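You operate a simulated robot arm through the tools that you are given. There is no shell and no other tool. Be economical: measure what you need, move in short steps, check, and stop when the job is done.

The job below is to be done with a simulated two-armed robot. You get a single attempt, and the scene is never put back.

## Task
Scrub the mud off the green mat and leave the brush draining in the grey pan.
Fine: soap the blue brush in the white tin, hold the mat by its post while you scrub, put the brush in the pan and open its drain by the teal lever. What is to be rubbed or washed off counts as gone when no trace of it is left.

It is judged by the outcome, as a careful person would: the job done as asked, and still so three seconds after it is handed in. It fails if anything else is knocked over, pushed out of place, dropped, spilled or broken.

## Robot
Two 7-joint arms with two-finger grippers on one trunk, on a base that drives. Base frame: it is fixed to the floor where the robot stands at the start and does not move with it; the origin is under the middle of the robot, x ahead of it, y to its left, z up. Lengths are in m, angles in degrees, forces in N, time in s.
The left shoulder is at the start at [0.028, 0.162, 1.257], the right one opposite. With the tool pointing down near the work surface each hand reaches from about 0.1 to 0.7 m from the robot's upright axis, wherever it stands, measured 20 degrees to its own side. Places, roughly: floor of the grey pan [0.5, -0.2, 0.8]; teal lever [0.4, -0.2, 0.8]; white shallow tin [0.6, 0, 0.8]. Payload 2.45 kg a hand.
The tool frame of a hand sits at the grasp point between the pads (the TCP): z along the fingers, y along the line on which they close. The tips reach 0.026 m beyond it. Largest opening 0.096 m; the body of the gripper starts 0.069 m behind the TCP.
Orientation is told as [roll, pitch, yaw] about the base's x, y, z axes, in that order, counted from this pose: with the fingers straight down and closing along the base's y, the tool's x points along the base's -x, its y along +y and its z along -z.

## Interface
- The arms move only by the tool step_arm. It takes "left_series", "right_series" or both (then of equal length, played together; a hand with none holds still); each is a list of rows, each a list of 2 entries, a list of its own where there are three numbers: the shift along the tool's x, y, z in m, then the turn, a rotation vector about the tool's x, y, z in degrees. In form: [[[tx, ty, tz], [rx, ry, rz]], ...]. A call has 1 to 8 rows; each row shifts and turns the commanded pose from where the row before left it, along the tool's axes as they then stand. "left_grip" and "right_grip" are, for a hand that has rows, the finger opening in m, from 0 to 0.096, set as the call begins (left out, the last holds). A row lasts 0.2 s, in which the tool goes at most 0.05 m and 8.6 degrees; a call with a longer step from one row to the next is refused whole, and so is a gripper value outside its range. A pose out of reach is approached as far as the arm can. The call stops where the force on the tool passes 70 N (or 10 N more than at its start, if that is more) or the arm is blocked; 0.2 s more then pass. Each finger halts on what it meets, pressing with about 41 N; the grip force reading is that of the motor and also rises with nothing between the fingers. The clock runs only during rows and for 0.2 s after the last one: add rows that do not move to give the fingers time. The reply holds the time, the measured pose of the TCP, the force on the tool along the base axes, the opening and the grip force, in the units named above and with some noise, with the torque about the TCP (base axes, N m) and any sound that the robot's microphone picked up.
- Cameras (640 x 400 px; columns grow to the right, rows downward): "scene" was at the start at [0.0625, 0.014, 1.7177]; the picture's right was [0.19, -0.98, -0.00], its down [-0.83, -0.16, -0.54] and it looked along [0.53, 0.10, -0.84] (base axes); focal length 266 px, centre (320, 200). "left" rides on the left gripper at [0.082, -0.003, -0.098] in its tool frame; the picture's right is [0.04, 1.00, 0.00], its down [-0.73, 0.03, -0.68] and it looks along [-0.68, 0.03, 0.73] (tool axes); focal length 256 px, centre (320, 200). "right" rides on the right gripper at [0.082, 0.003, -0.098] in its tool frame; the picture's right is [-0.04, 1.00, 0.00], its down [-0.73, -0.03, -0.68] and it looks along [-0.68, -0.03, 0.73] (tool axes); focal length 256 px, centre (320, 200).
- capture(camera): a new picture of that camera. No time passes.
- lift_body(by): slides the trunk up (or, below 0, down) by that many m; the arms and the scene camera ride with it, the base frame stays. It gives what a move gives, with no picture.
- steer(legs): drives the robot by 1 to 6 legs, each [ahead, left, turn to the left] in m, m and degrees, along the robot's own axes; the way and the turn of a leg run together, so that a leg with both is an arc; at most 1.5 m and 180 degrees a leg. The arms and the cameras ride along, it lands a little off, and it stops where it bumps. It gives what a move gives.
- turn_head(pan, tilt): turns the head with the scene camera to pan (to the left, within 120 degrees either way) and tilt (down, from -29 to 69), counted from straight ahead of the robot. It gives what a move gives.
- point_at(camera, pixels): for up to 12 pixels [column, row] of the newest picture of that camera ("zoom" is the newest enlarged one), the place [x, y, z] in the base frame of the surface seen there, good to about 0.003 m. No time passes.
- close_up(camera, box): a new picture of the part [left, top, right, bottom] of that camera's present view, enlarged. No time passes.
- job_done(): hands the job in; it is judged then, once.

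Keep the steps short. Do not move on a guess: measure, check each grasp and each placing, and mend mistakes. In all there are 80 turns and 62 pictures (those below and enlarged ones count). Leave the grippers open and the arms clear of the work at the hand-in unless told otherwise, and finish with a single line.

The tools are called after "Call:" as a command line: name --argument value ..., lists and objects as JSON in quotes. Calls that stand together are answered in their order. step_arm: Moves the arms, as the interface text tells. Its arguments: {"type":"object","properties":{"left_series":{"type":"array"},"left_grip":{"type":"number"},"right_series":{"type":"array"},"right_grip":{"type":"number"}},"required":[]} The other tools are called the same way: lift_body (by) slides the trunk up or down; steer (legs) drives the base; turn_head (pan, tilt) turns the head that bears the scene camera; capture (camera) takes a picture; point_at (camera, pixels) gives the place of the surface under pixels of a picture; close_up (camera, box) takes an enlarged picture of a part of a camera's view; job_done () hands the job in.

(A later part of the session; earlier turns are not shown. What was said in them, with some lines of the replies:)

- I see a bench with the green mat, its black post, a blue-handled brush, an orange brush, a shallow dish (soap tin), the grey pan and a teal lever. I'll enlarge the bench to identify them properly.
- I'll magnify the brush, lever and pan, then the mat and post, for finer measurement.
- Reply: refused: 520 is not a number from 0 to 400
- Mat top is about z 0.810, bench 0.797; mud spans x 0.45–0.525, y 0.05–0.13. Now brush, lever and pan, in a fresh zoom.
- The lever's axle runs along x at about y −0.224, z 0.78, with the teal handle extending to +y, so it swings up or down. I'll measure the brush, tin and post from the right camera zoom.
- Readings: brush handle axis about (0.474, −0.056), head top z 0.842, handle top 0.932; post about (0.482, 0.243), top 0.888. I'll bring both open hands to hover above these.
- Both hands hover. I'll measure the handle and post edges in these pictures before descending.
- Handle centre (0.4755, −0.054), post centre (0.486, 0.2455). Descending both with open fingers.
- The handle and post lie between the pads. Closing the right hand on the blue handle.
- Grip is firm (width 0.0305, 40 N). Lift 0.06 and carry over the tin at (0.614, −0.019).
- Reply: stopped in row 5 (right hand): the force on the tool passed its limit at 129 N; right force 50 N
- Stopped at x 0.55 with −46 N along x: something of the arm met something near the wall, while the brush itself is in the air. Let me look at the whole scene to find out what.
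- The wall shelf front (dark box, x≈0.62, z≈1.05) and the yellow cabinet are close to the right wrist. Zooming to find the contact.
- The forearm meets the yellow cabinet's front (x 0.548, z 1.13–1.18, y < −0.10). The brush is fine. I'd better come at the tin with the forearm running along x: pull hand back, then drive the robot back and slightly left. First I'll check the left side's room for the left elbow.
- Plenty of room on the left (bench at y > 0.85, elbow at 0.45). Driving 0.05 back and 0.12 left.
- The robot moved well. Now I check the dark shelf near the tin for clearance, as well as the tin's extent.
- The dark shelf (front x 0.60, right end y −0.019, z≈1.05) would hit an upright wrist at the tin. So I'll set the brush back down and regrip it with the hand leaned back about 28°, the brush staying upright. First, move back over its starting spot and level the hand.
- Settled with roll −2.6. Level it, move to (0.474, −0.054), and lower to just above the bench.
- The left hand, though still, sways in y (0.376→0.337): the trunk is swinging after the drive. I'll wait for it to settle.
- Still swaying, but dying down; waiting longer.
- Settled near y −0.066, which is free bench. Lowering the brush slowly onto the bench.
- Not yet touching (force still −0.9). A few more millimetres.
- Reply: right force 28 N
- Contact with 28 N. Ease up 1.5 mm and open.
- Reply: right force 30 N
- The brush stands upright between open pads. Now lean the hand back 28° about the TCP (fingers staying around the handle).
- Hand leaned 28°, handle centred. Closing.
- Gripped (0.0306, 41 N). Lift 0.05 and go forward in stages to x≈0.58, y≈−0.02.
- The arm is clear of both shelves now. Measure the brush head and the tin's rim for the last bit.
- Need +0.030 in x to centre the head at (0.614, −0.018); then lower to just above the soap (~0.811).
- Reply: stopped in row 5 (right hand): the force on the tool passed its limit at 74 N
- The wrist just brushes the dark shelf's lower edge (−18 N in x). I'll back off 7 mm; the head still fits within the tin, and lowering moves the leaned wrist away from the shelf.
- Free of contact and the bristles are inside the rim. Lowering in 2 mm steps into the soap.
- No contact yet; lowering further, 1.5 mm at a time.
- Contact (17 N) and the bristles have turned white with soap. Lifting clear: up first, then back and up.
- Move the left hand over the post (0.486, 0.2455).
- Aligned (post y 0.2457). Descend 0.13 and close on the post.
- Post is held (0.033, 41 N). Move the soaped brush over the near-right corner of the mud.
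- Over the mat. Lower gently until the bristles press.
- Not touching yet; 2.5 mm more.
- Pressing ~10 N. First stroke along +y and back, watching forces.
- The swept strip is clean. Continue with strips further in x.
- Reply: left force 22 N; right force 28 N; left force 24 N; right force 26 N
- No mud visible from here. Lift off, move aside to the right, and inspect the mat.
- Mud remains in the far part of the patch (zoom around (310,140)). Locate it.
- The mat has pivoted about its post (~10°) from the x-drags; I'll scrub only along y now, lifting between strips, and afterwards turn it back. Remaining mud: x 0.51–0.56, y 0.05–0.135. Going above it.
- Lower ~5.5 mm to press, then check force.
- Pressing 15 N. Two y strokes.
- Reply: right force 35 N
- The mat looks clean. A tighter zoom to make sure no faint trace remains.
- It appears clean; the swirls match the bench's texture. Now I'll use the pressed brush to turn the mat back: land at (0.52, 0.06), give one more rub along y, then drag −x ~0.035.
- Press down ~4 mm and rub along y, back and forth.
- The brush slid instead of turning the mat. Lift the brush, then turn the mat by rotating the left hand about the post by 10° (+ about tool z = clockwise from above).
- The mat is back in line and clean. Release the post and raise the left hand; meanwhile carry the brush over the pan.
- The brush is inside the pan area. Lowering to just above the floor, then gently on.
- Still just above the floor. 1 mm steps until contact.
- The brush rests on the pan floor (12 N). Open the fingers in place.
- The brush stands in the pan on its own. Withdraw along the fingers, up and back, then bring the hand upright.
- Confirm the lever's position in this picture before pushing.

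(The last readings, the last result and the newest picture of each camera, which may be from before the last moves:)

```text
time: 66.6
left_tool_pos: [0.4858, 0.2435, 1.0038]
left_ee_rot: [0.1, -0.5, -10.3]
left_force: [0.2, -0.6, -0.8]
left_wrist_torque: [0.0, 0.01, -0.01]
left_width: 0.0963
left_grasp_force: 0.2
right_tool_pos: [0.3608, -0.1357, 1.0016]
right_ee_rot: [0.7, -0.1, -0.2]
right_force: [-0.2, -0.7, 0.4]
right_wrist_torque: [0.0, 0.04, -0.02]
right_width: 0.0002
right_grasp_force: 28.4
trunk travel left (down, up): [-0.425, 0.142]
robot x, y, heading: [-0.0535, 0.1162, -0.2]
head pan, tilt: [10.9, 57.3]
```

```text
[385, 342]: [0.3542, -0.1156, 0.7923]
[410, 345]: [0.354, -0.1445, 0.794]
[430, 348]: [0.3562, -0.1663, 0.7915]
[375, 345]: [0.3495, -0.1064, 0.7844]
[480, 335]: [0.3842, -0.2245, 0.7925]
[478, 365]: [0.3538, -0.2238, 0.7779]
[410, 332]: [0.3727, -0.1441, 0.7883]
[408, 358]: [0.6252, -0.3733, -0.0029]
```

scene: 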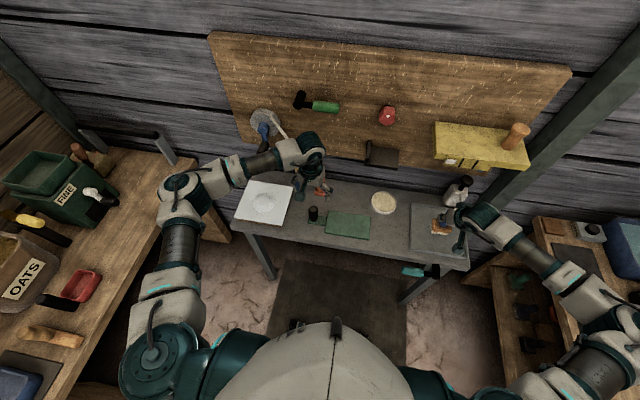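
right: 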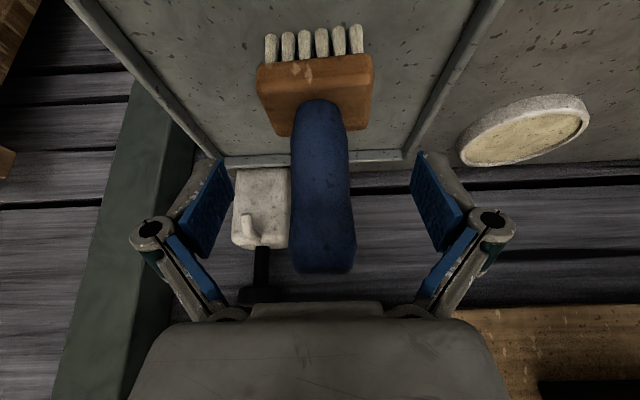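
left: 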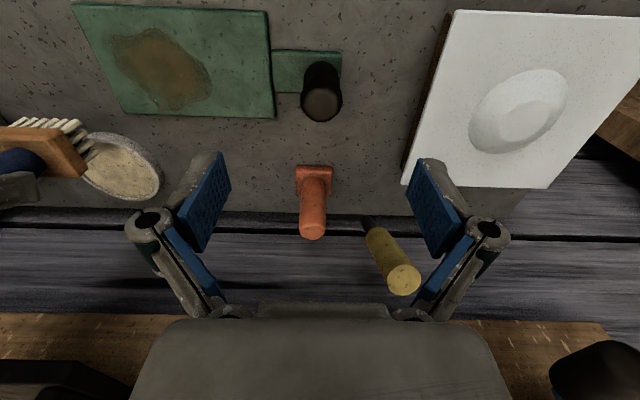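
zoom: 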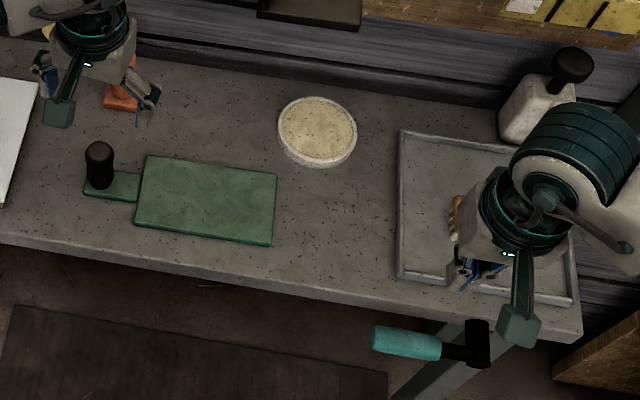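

Handle axis x≈0.362, top z≈0.794, end y≈−0.104. Lower the closed fingertips to just above its end at y −0.12.

Call:
step_arm --right_series '[[[0, 0.008, 0.042], [0, 0, 0]], [[0, 0.008, 0.042], [0, 0, 0]], [[0, 0, 0.042], [0, 0, 0]], [[0, 0, 0.042], [0, 0, 0]], [[0, 0, 0], [0, 0, 0]], [[0, 0, 0], [0, 0, 0]]]'

Call:
step_arm --right_series '[[[0, 0, 0.007], [0, 0, 0]], [[0, 0, 0.006], [0, 0, 0]], [[0, 0, 0.006], [0, 0, 0]], [[0, 0, 0.006], [0, 0, 0]], [[0, 0, 0], [0, 0, 0]]]'

Call:
close_up --camera "scene" --box '[380, 210, 476, 290]'

```text
time: 68.0
left_tool_pos: [0.4858, 0.2429, 1.0034]
left_ee_rot: [0.1, -0.5, -10.3]
left_force: [-0.1, -0.7, 0.1]
left_wrist_torque: [0.03, -0.02, 0.0]
left_width: 0.096
left_grasp_force: 0.1
right_tool_pos: [0.3655, -0.1168, 0.8325]
right_ee_rot: [0.7, -0.1, -0.1]
right_force: [-0.6, -0.2, -0.4]
right_wrist_torque: [-0.01, 0.03, -0.02]
right_width: 0.0
right_grasp_force: 28.3
trunk travel left (down, up): [-0.425, 0.142]
robot x, y, heading: [-0.0477, 0.1152, 0.0]
head pan, tilt: [10.9, 57.3]
```

```text
time: 69.2
left_tool_pos: [0.4862, 0.2427, 1.0039]
left_ee_rot: [0.1, -0.5, -10.3]
left_force: [0.2, 0.9, -0.1]
left_wrist_torque: [-0.01, 0.02, -0.01]
left_width: 0.0957
left_grasp_force: 0.0
right_tool_pos: [0.365, -0.1172, 0.8057]
right_ee_rot: [0.6, -0.1, 0.0]
right_force: [-0.5, 0.0, -0.3]
right_wrist_torque: [-0.02, -0.01, 0.02]
right_width: 0.0
right_grasp_force: 28.5
trunk travel left (down, up): [-0.425, 0.142]
robot x, y, heading: [-0.0534, 0.1149, 0.1]
head pan, tilt: [10.9, 57.3]
```

```text
5.00 times, centred on (428, 250) of scene
```

zoom: 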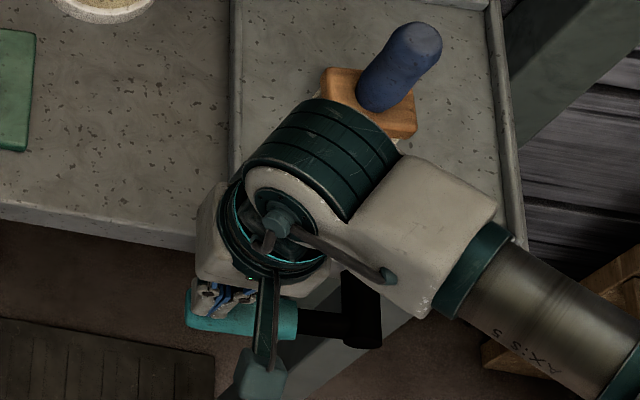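

No resistance at tip z 0.78; check with the wrist camera whether the lever is yielding.

Call:
capture --camera "right"

```text
11 pictures are left
```

right: 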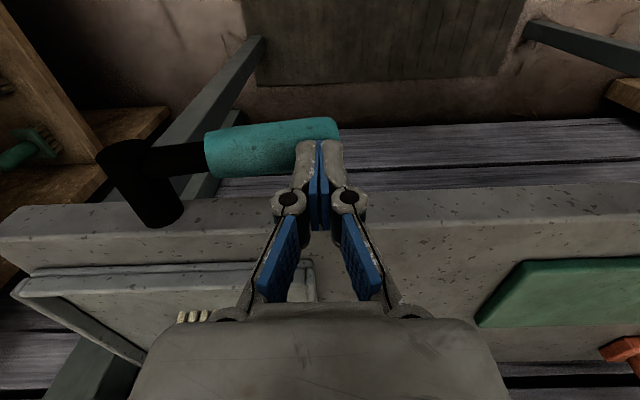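

Call:
point_at --camera "right" --pixels '[[220, 150], [260, 140], [300, 130], [330, 125], [270, 165], [160, 160], [330, 150], [145, 190]]'

```text
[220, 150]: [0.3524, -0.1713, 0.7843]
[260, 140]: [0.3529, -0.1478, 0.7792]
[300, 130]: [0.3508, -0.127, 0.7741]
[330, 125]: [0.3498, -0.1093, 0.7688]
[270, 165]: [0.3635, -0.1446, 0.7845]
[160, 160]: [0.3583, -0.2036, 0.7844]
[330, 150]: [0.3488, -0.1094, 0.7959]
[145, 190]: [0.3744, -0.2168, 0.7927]
```

The handle has already swung down ~13° with no resistance, so down is the free direction. Follow the arc to ~45°.

Call:
step_arm --right_series '[[[0, -0.0055, 0.019], [0, 0, 0]], [[0, -0.0055, 0.0195], [0, 0, 0]], [[0, -0.005, 0.013], [0, 0, 0]], [[0, -0.005, 0.013], [0, 0, 0]], [[0, 0, 0], [0, 0, 0]]]'

Call:
capture --camera "right"

```text
time: 70.4
left_tool_pos: [0.4858, 0.2438, 1.0027]
left_ee_rot: [0.1, -0.5, -10.3]
left_force: [-0.3, -0.1, -0.1]
left_wrist_torque: [-0.01, -0.01, 0.03]
left_width: 0.0961
left_grasp_force: 0.1
right_tool_pos: [0.3658, -0.134, 0.7404]
right_ee_rot: [0.8, -0.2, 0.0]
right_force: [0.0, 0.7, 0.7]
right_wrist_torque: [0.02, 0.05, 0.01]
right_width: 0.0
right_grasp_force: 28.8
trunk travel left (down, up): [-0.425, 0.142]
robot x, y, heading: [-0.049, 0.1146, 0.0]
head pan, tilt: [10.9, 57.3]
```

```text
10 pictures are left
```

right: 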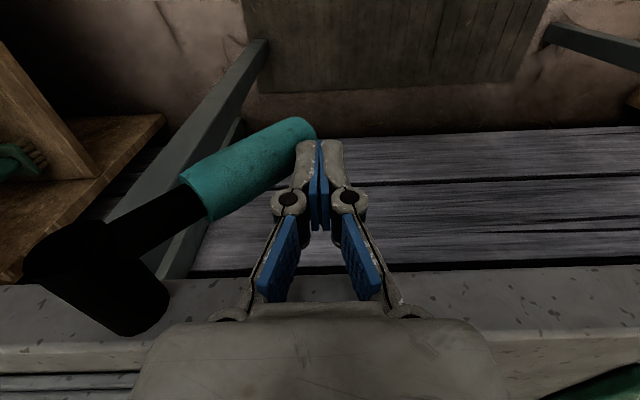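

Lever at roughly 45°, no resistance. Continue the arc while leaning the hand toward +y so the gripper body clears the axle.

Call:
step_arm --right_series '[[[0, -0.0085, 0.0077], [8, 0, 0]], [[0, -0.0073, 0.0088], [8, 0, 0]], [[0, -0.0051, 0.0093], [8, 0, 0]], [[0, -0.0038, 0.0099], [8, 0, 0]], [[0, 0, 0], [0, 0, 0]], [[0, 0, 0], [0, 0, 0]]]'

Call:
capture --camera "right"

```text
time: 71.2
left_tool_pos: [0.4808, 0.2444, 1.0062]
left_ee_rot: [0.1, -0.7, -10.4]
left_force: [0.4, -1.1, 0.0]
left_wrist_torque: [0.01, 0.03, 0.01]
left_width: 0.0961
left_grasp_force: 0.0
right_tool_pos: [0.3702, -0.1587, 0.7316]
right_ee_rot: [-21.9, -1.5, -0.6]
right_force: [-31.5, -4.3, 50.9]
right_wrist_torque: [2.52, -3.93, 1.28]
right_width: 0.0001
right_grasp_force: 28.4
trunk travel left (down, up): [-0.425, 0.142]
robot x, y, heading: [-0.0492, 0.1134, 0.0]
head pan, tilt: [10.9, 57.3]
stopped in row 4 (right hand): the force on the tool passed its limit at 79 N (the readings are from after the stop); the commanded pose is now the measured one
```

```text
9 pictures are left
```

right: 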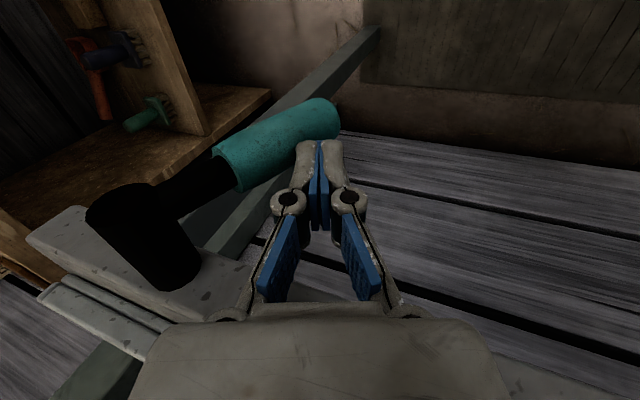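

Blocked with force (−31, −4, +51): that's likely the wrist on the bench edge rather than the lever. Back off up and toward the robot, then measure the lever angle.

Call:
step_arm --right_series '[[[0.005, 0.004, -0.01], [0, 0, 0]], [[0.005, 0.008, -0.02], [0, 0, 0]], [[0, 0, -0.03], [0, 0, 0]], [[0, 0, -0.03], [0, 0, 0]], [[0, 0, 0], [0, 0, 0]]]'

Call:
capture --camera "right"

```text
time: 72.4
left_tool_pos: [0.4844, 0.2429, 1.0048]
left_ee_rot: [0.1, -0.5, -10.2]
left_force: [-0.9, 0.8, 0.0]
left_wrist_torque: [0.0, -0.05, -0.01]
left_width: 0.0959
left_grasp_force: 0.0
right_tool_pos: [0.3585, -0.1145, 0.804]
right_ee_rot: [-21.8, -1.2, -0.6]
right_force: [-0.8, 1.0, 0.5]
right_wrist_torque: [0.0, 0.0, 0.03]
right_width: 0.0
right_grasp_force: 27.9
trunk travel left (down, up): [-0.425, 0.142]
robot x, y, heading: [-0.0476, 0.1138, -0.2]
head pan, tilt: [10.9, 57.3]
```

```text
8 pictures are left
```

right: 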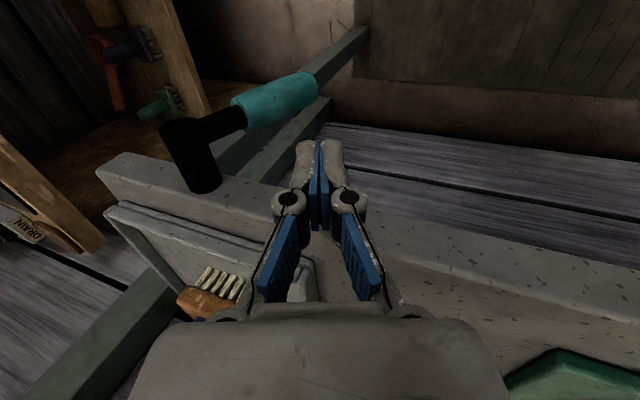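

Call:
point_at --camera "right" --pixels '[[245, 105], [265, 98], [285, 92], [305, 85], [313, 90], [275, 115], [180, 135], [225, 120], [300, 105], [255, 125]]'

```text
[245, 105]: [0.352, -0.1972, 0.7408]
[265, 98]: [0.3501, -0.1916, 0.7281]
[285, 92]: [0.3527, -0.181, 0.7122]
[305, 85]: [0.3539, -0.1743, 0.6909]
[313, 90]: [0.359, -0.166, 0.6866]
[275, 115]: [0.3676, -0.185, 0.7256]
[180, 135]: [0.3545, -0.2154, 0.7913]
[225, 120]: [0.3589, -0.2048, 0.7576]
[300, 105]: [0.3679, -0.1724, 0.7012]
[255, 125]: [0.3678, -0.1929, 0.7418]
```

Lever is now ~65° down. Since the block was the bench, I'll check for more travel with a better hand pose: undo the roll and lean the hand back 28° so the wrist stays off the bench.

Call:
step_arm --right_series '[[[0.004, 0, 0], [-7.3, 0, 0]], [[0.004, 0, 0], [-7.3, 0, 0]], [[0.003, 0, 0], [-7.3, 0, 0]], [[0, 0, 0], [0, -7, 0]], [[0, 0, 0], [0, -7, 0]], [[0, 0, 0], [0, -7, 0]], [[0, 0, 0], [0, -7, 0]], [[0, 0, 0], [0, 0, 0]]]'

```text
time: 74.2
left_tool_pos: [0.4852, 0.2434, 1.0047]
left_ee_rot: [0.1, -0.6, -10.4]
left_force: [-0.2, -0.4, -0.6]
left_wrist_torque: [0.0, 0.03, 0.02]
left_width: 0.096
left_grasp_force: 0.0
right_tool_pos: [0.3494, -0.1162, 0.8047]
right_ee_rot: [0.0, -29.3, -0.5]
right_force: [1.1, 0.0, 0.1]
right_wrist_torque: [0.0, 0.0, 0.0]
right_width: 0.0
right_grasp_force: 28.9
trunk travel left (down, up): [-0.425, 0.142]
robot x, y, heading: [-0.0482, 0.1129, 0.2]
head pan, tilt: [10.9, 57.3]
```

Lower the tip beside the handle (tip z≈0.695) and then push toward −y in small steps.

Call:
step_arm --right_series '[[[0.0147, 0, 0.0262], [0, 0, 0]], [[0.0147, 0, 0.0262], [0, 0, 0]], [[0.0147, 0, 0.0262], [0, 0, 0]], [[0, -0.013, 0], [0, 0, 0]], [[0, -0.013, 0], [0, 0, 0]], [[0, -0.01, 0], [0, 0, 0]], [[0, 0, 0], [0, 0, 0]]]'

Call:
step_arm --right_series '[[[0, -0.008, 0], [0, 0, 0]], [[0, -0.008, 0], [0, 0, 0]], [[0, -0.008, 0], [0, 0, 0]], [[0, -0.008, 0], [0, 0, 0]], [[0, -0.008, 0], [0, 0, 0]], [[0, 0, 0], [0, 0, 0]]]'

Call:
capture --camera "right"

```text
time: 75.8
left_tool_pos: [0.4845, 0.244, 1.0049]
left_ee_rot: [0.0, -0.5, -10.3]
left_force: [0.4, -0.5, 0.4]
left_wrist_torque: [-0.02, -0.02, 0.02]
left_width: 0.0963
left_grasp_force: 0.1
right_tool_pos: [0.355, -0.172, 0.7662]
right_ee_rot: [0.0, -29.3, -0.6]
right_force: [0.0, 0.1, 0.3]
right_wrist_torque: [0.02, -0.02, -0.02]
right_width: 0.0
right_grasp_force: 29.3
right hand out of reach, approached as far as the arm can: row 1, 2, 3
trunk travel left (down, up): [-0.425, 0.142]
robot x, y, heading: [-0.052, 0.1149, 0.2]
head pan, tilt: [10.9, 57.3]
```

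```text
time: 77.2
left_tool_pos: [0.4846, 0.2487, 1.0031]
left_ee_rot: [-0.2, -0.5, -10.3]
left_force: [0.4, -0.8, -0.9]
left_wrist_torque: [0.01, -0.03, 0.01]
left_width: 0.096
left_grasp_force: 0.1
right_tool_pos: [0.3531, -0.2019, 0.7658]
right_ee_rot: [0.4, -29.0, -0.3]
right_force: [1.2, 38.0, -15.1]
right_wrist_torque: [-0.27, 0.11, 0.22]
right_width: 0.0
right_grasp_force: 29.2
trunk travel left (down, up): [-0.425, 0.142]
robot x, y, heading: [-0.0482, 0.1127, -0.3]
head pan, tilt: [10.9, 57.3]
```

```text
7 pictures are left
```

right: 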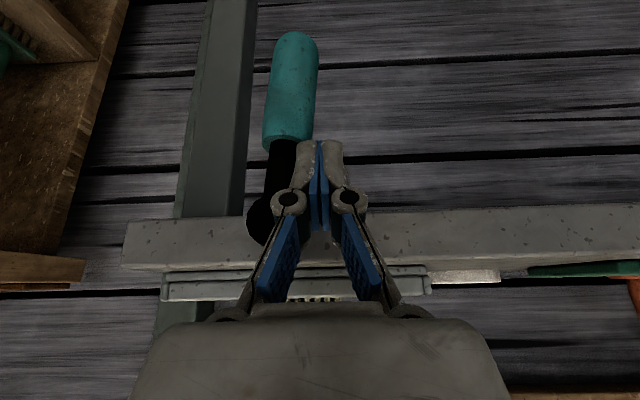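

38 N along +y: the finger presses the lever's stem, and the handle appears near vertical. Measure its angle.

Call:
point_at --camera "right" --pixels '[[290, 130], [290, 100], [292, 70], [295, 45], [280, 160], [285, 115]]'

```text
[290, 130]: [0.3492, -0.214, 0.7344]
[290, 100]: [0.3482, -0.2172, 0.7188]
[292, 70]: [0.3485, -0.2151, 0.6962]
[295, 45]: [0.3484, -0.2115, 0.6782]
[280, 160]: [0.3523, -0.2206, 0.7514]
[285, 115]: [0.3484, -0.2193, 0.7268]
```

The handle hangs essentially straight down and is against its stop: fully open. Withdraw: +y, then back along the fingers and up, and open the gripper.

Call:
step_arm --right_series '[[[0, 0.015, 0], [0, 0, 0]], [[0, 0.025, 0], [0, 0, 0]], [[0.005, 0, -0.03], [0, 0, 0]], [[0, 0, -0.045], [0, 0, 0]], [[0, 0, -0.045], [0, 0, 0]], [[-0.015, 0, -0.03], [0, 0, 0]], [[-0.02, 0, -0.03], [0, 0, 0]], [[0, 0, 0], [0, 0, 0]]]'

Call:
step_arm --right_series '[[[0, 0, 0], [0, 0, 0]], [[0, 0, 0], [0, 0, 0]], [[0, 0, 0], [0, 0, 0]], [[0, 0, 0], [0, 0, 0]], [[0, 0, 0], [0, 0, 0]]]' --left_series '[[[0.02, 0, -0.03], [0, 0, 0]], [[0.02, 0, -0.03], [0, 0, 0]], [[0.02, 0, -0.03], [0, 0, 0]], [[0, 0, 0], [0, 0, 0]], [[0, 0, 0], [0, 0, 0]]]' --right_grip 0.096

Call:
capture --camera "scene"

Call:
close_up --camera "scene" --box '[290, 160, 490, 290]'

```text
time: 79.0
left_tool_pos: [0.4845, 0.2449, 1.0044]
left_ee_rot: [0.0, -0.6, -10.3]
left_force: [-0.6, -0.1, 0.1]
left_wrist_torque: [0.04, 0.02, -0.04]
left_width: 0.0962
left_grasp_force: 0.1
right_tool_pos: [0.2934, -0.1683, 0.9399]
right_ee_rot: [-0.1, -29.1, -0.4]
right_force: [-0.9, 0.0, 0.3]
right_wrist_torque: [-0.04, -0.01, 0.02]
right_width: 0.0002
right_grasp_force: 28.7
right hand out of reach, approached as far as the arm can: row 7
trunk travel left (down, up): [-0.425, 0.142]
robot x, y, heading: [-0.0489, 0.1124, -0.0]
head pan, tilt: [10.9, 57.3]
```

```text
time: 80.2
left_tool_pos: [0.423, 0.2551, 1.0942]
left_ee_rot: [0.1, -0.5, -10.3]
left_force: [-0.4, 0.1, -0.1]
left_wrist_torque: [-0.03, 0.03, -0.03]
left_width: 0.0959
left_grasp_force: 0.2
right_tool_pos: [0.2935, -0.1703, 0.9387]
right_ee_rot: [-0.1, -29.2, -0.6]
right_force: [-0.6, -0.7, 0.4]
right_wrist_torque: [-0.01, 0.01, 0.01]
right_width: 0.0962
right_grasp_force: 0.0
trunk travel left (down, up): [-0.425, 0.142]
robot x, y, heading: [-0.0502, 0.1141, 0.2]
head pan, tilt: [10.9, 57.3]
```

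```text
6 pictures are left
```

scene: 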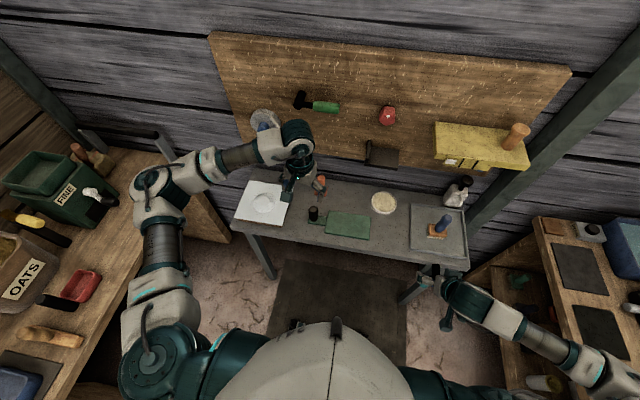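

```text
3.08 times, centred on (390, 225) of scene
```

zoom: 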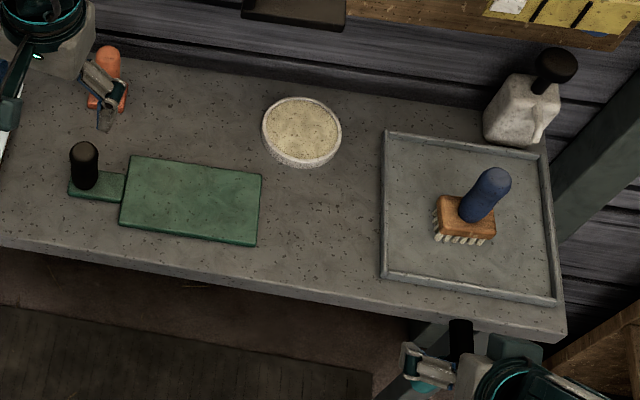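

All upright and in place: brush in pan, tin, jug, orange brush, mat. One last check of the mat for traces and of the lever's final angle.

Call:
close_up --camera "scene" --box '[322, 206, 374, 240]'

Call:
capture --camera "right"

```text
11.76 times, centred on (348, 223) of scene
```

zoom: 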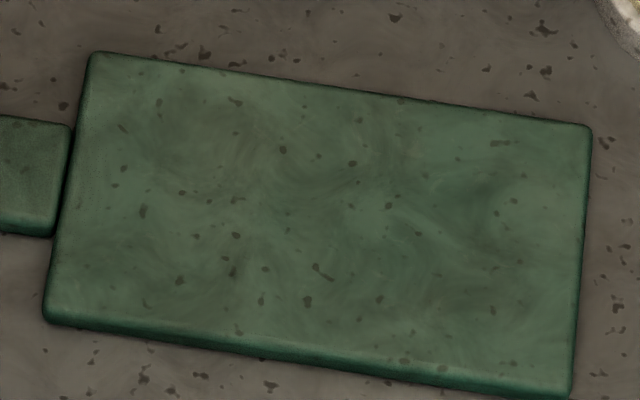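

```text
3 pictures are left
```

right: 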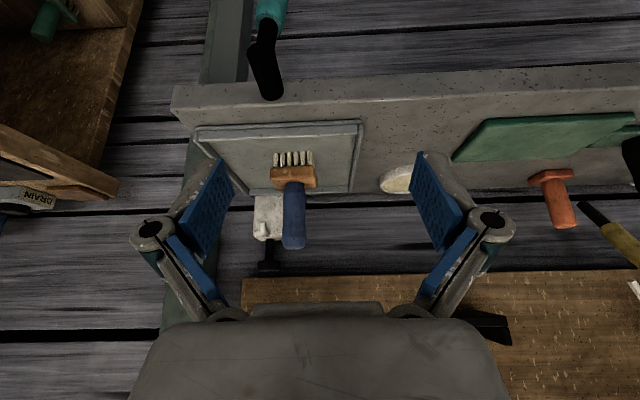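

The mat shows no mud, the lever stays down, the brush stands in the pan, and both grippers are open and clear. Handing in.

Call:
job_done

```text
The job is handed in.
```

The mud is scrubbed off the mat with no trace visible, the soaped blue brush stands in the grey pan, and the teal lever is pushed down to its stop to open the drain; on the way the right arm bumped the yellow wall cabinet, a dark wall shelf and probably the bench edge without visibly moving anything, and the mat swung about 10° on its post and was turned back.
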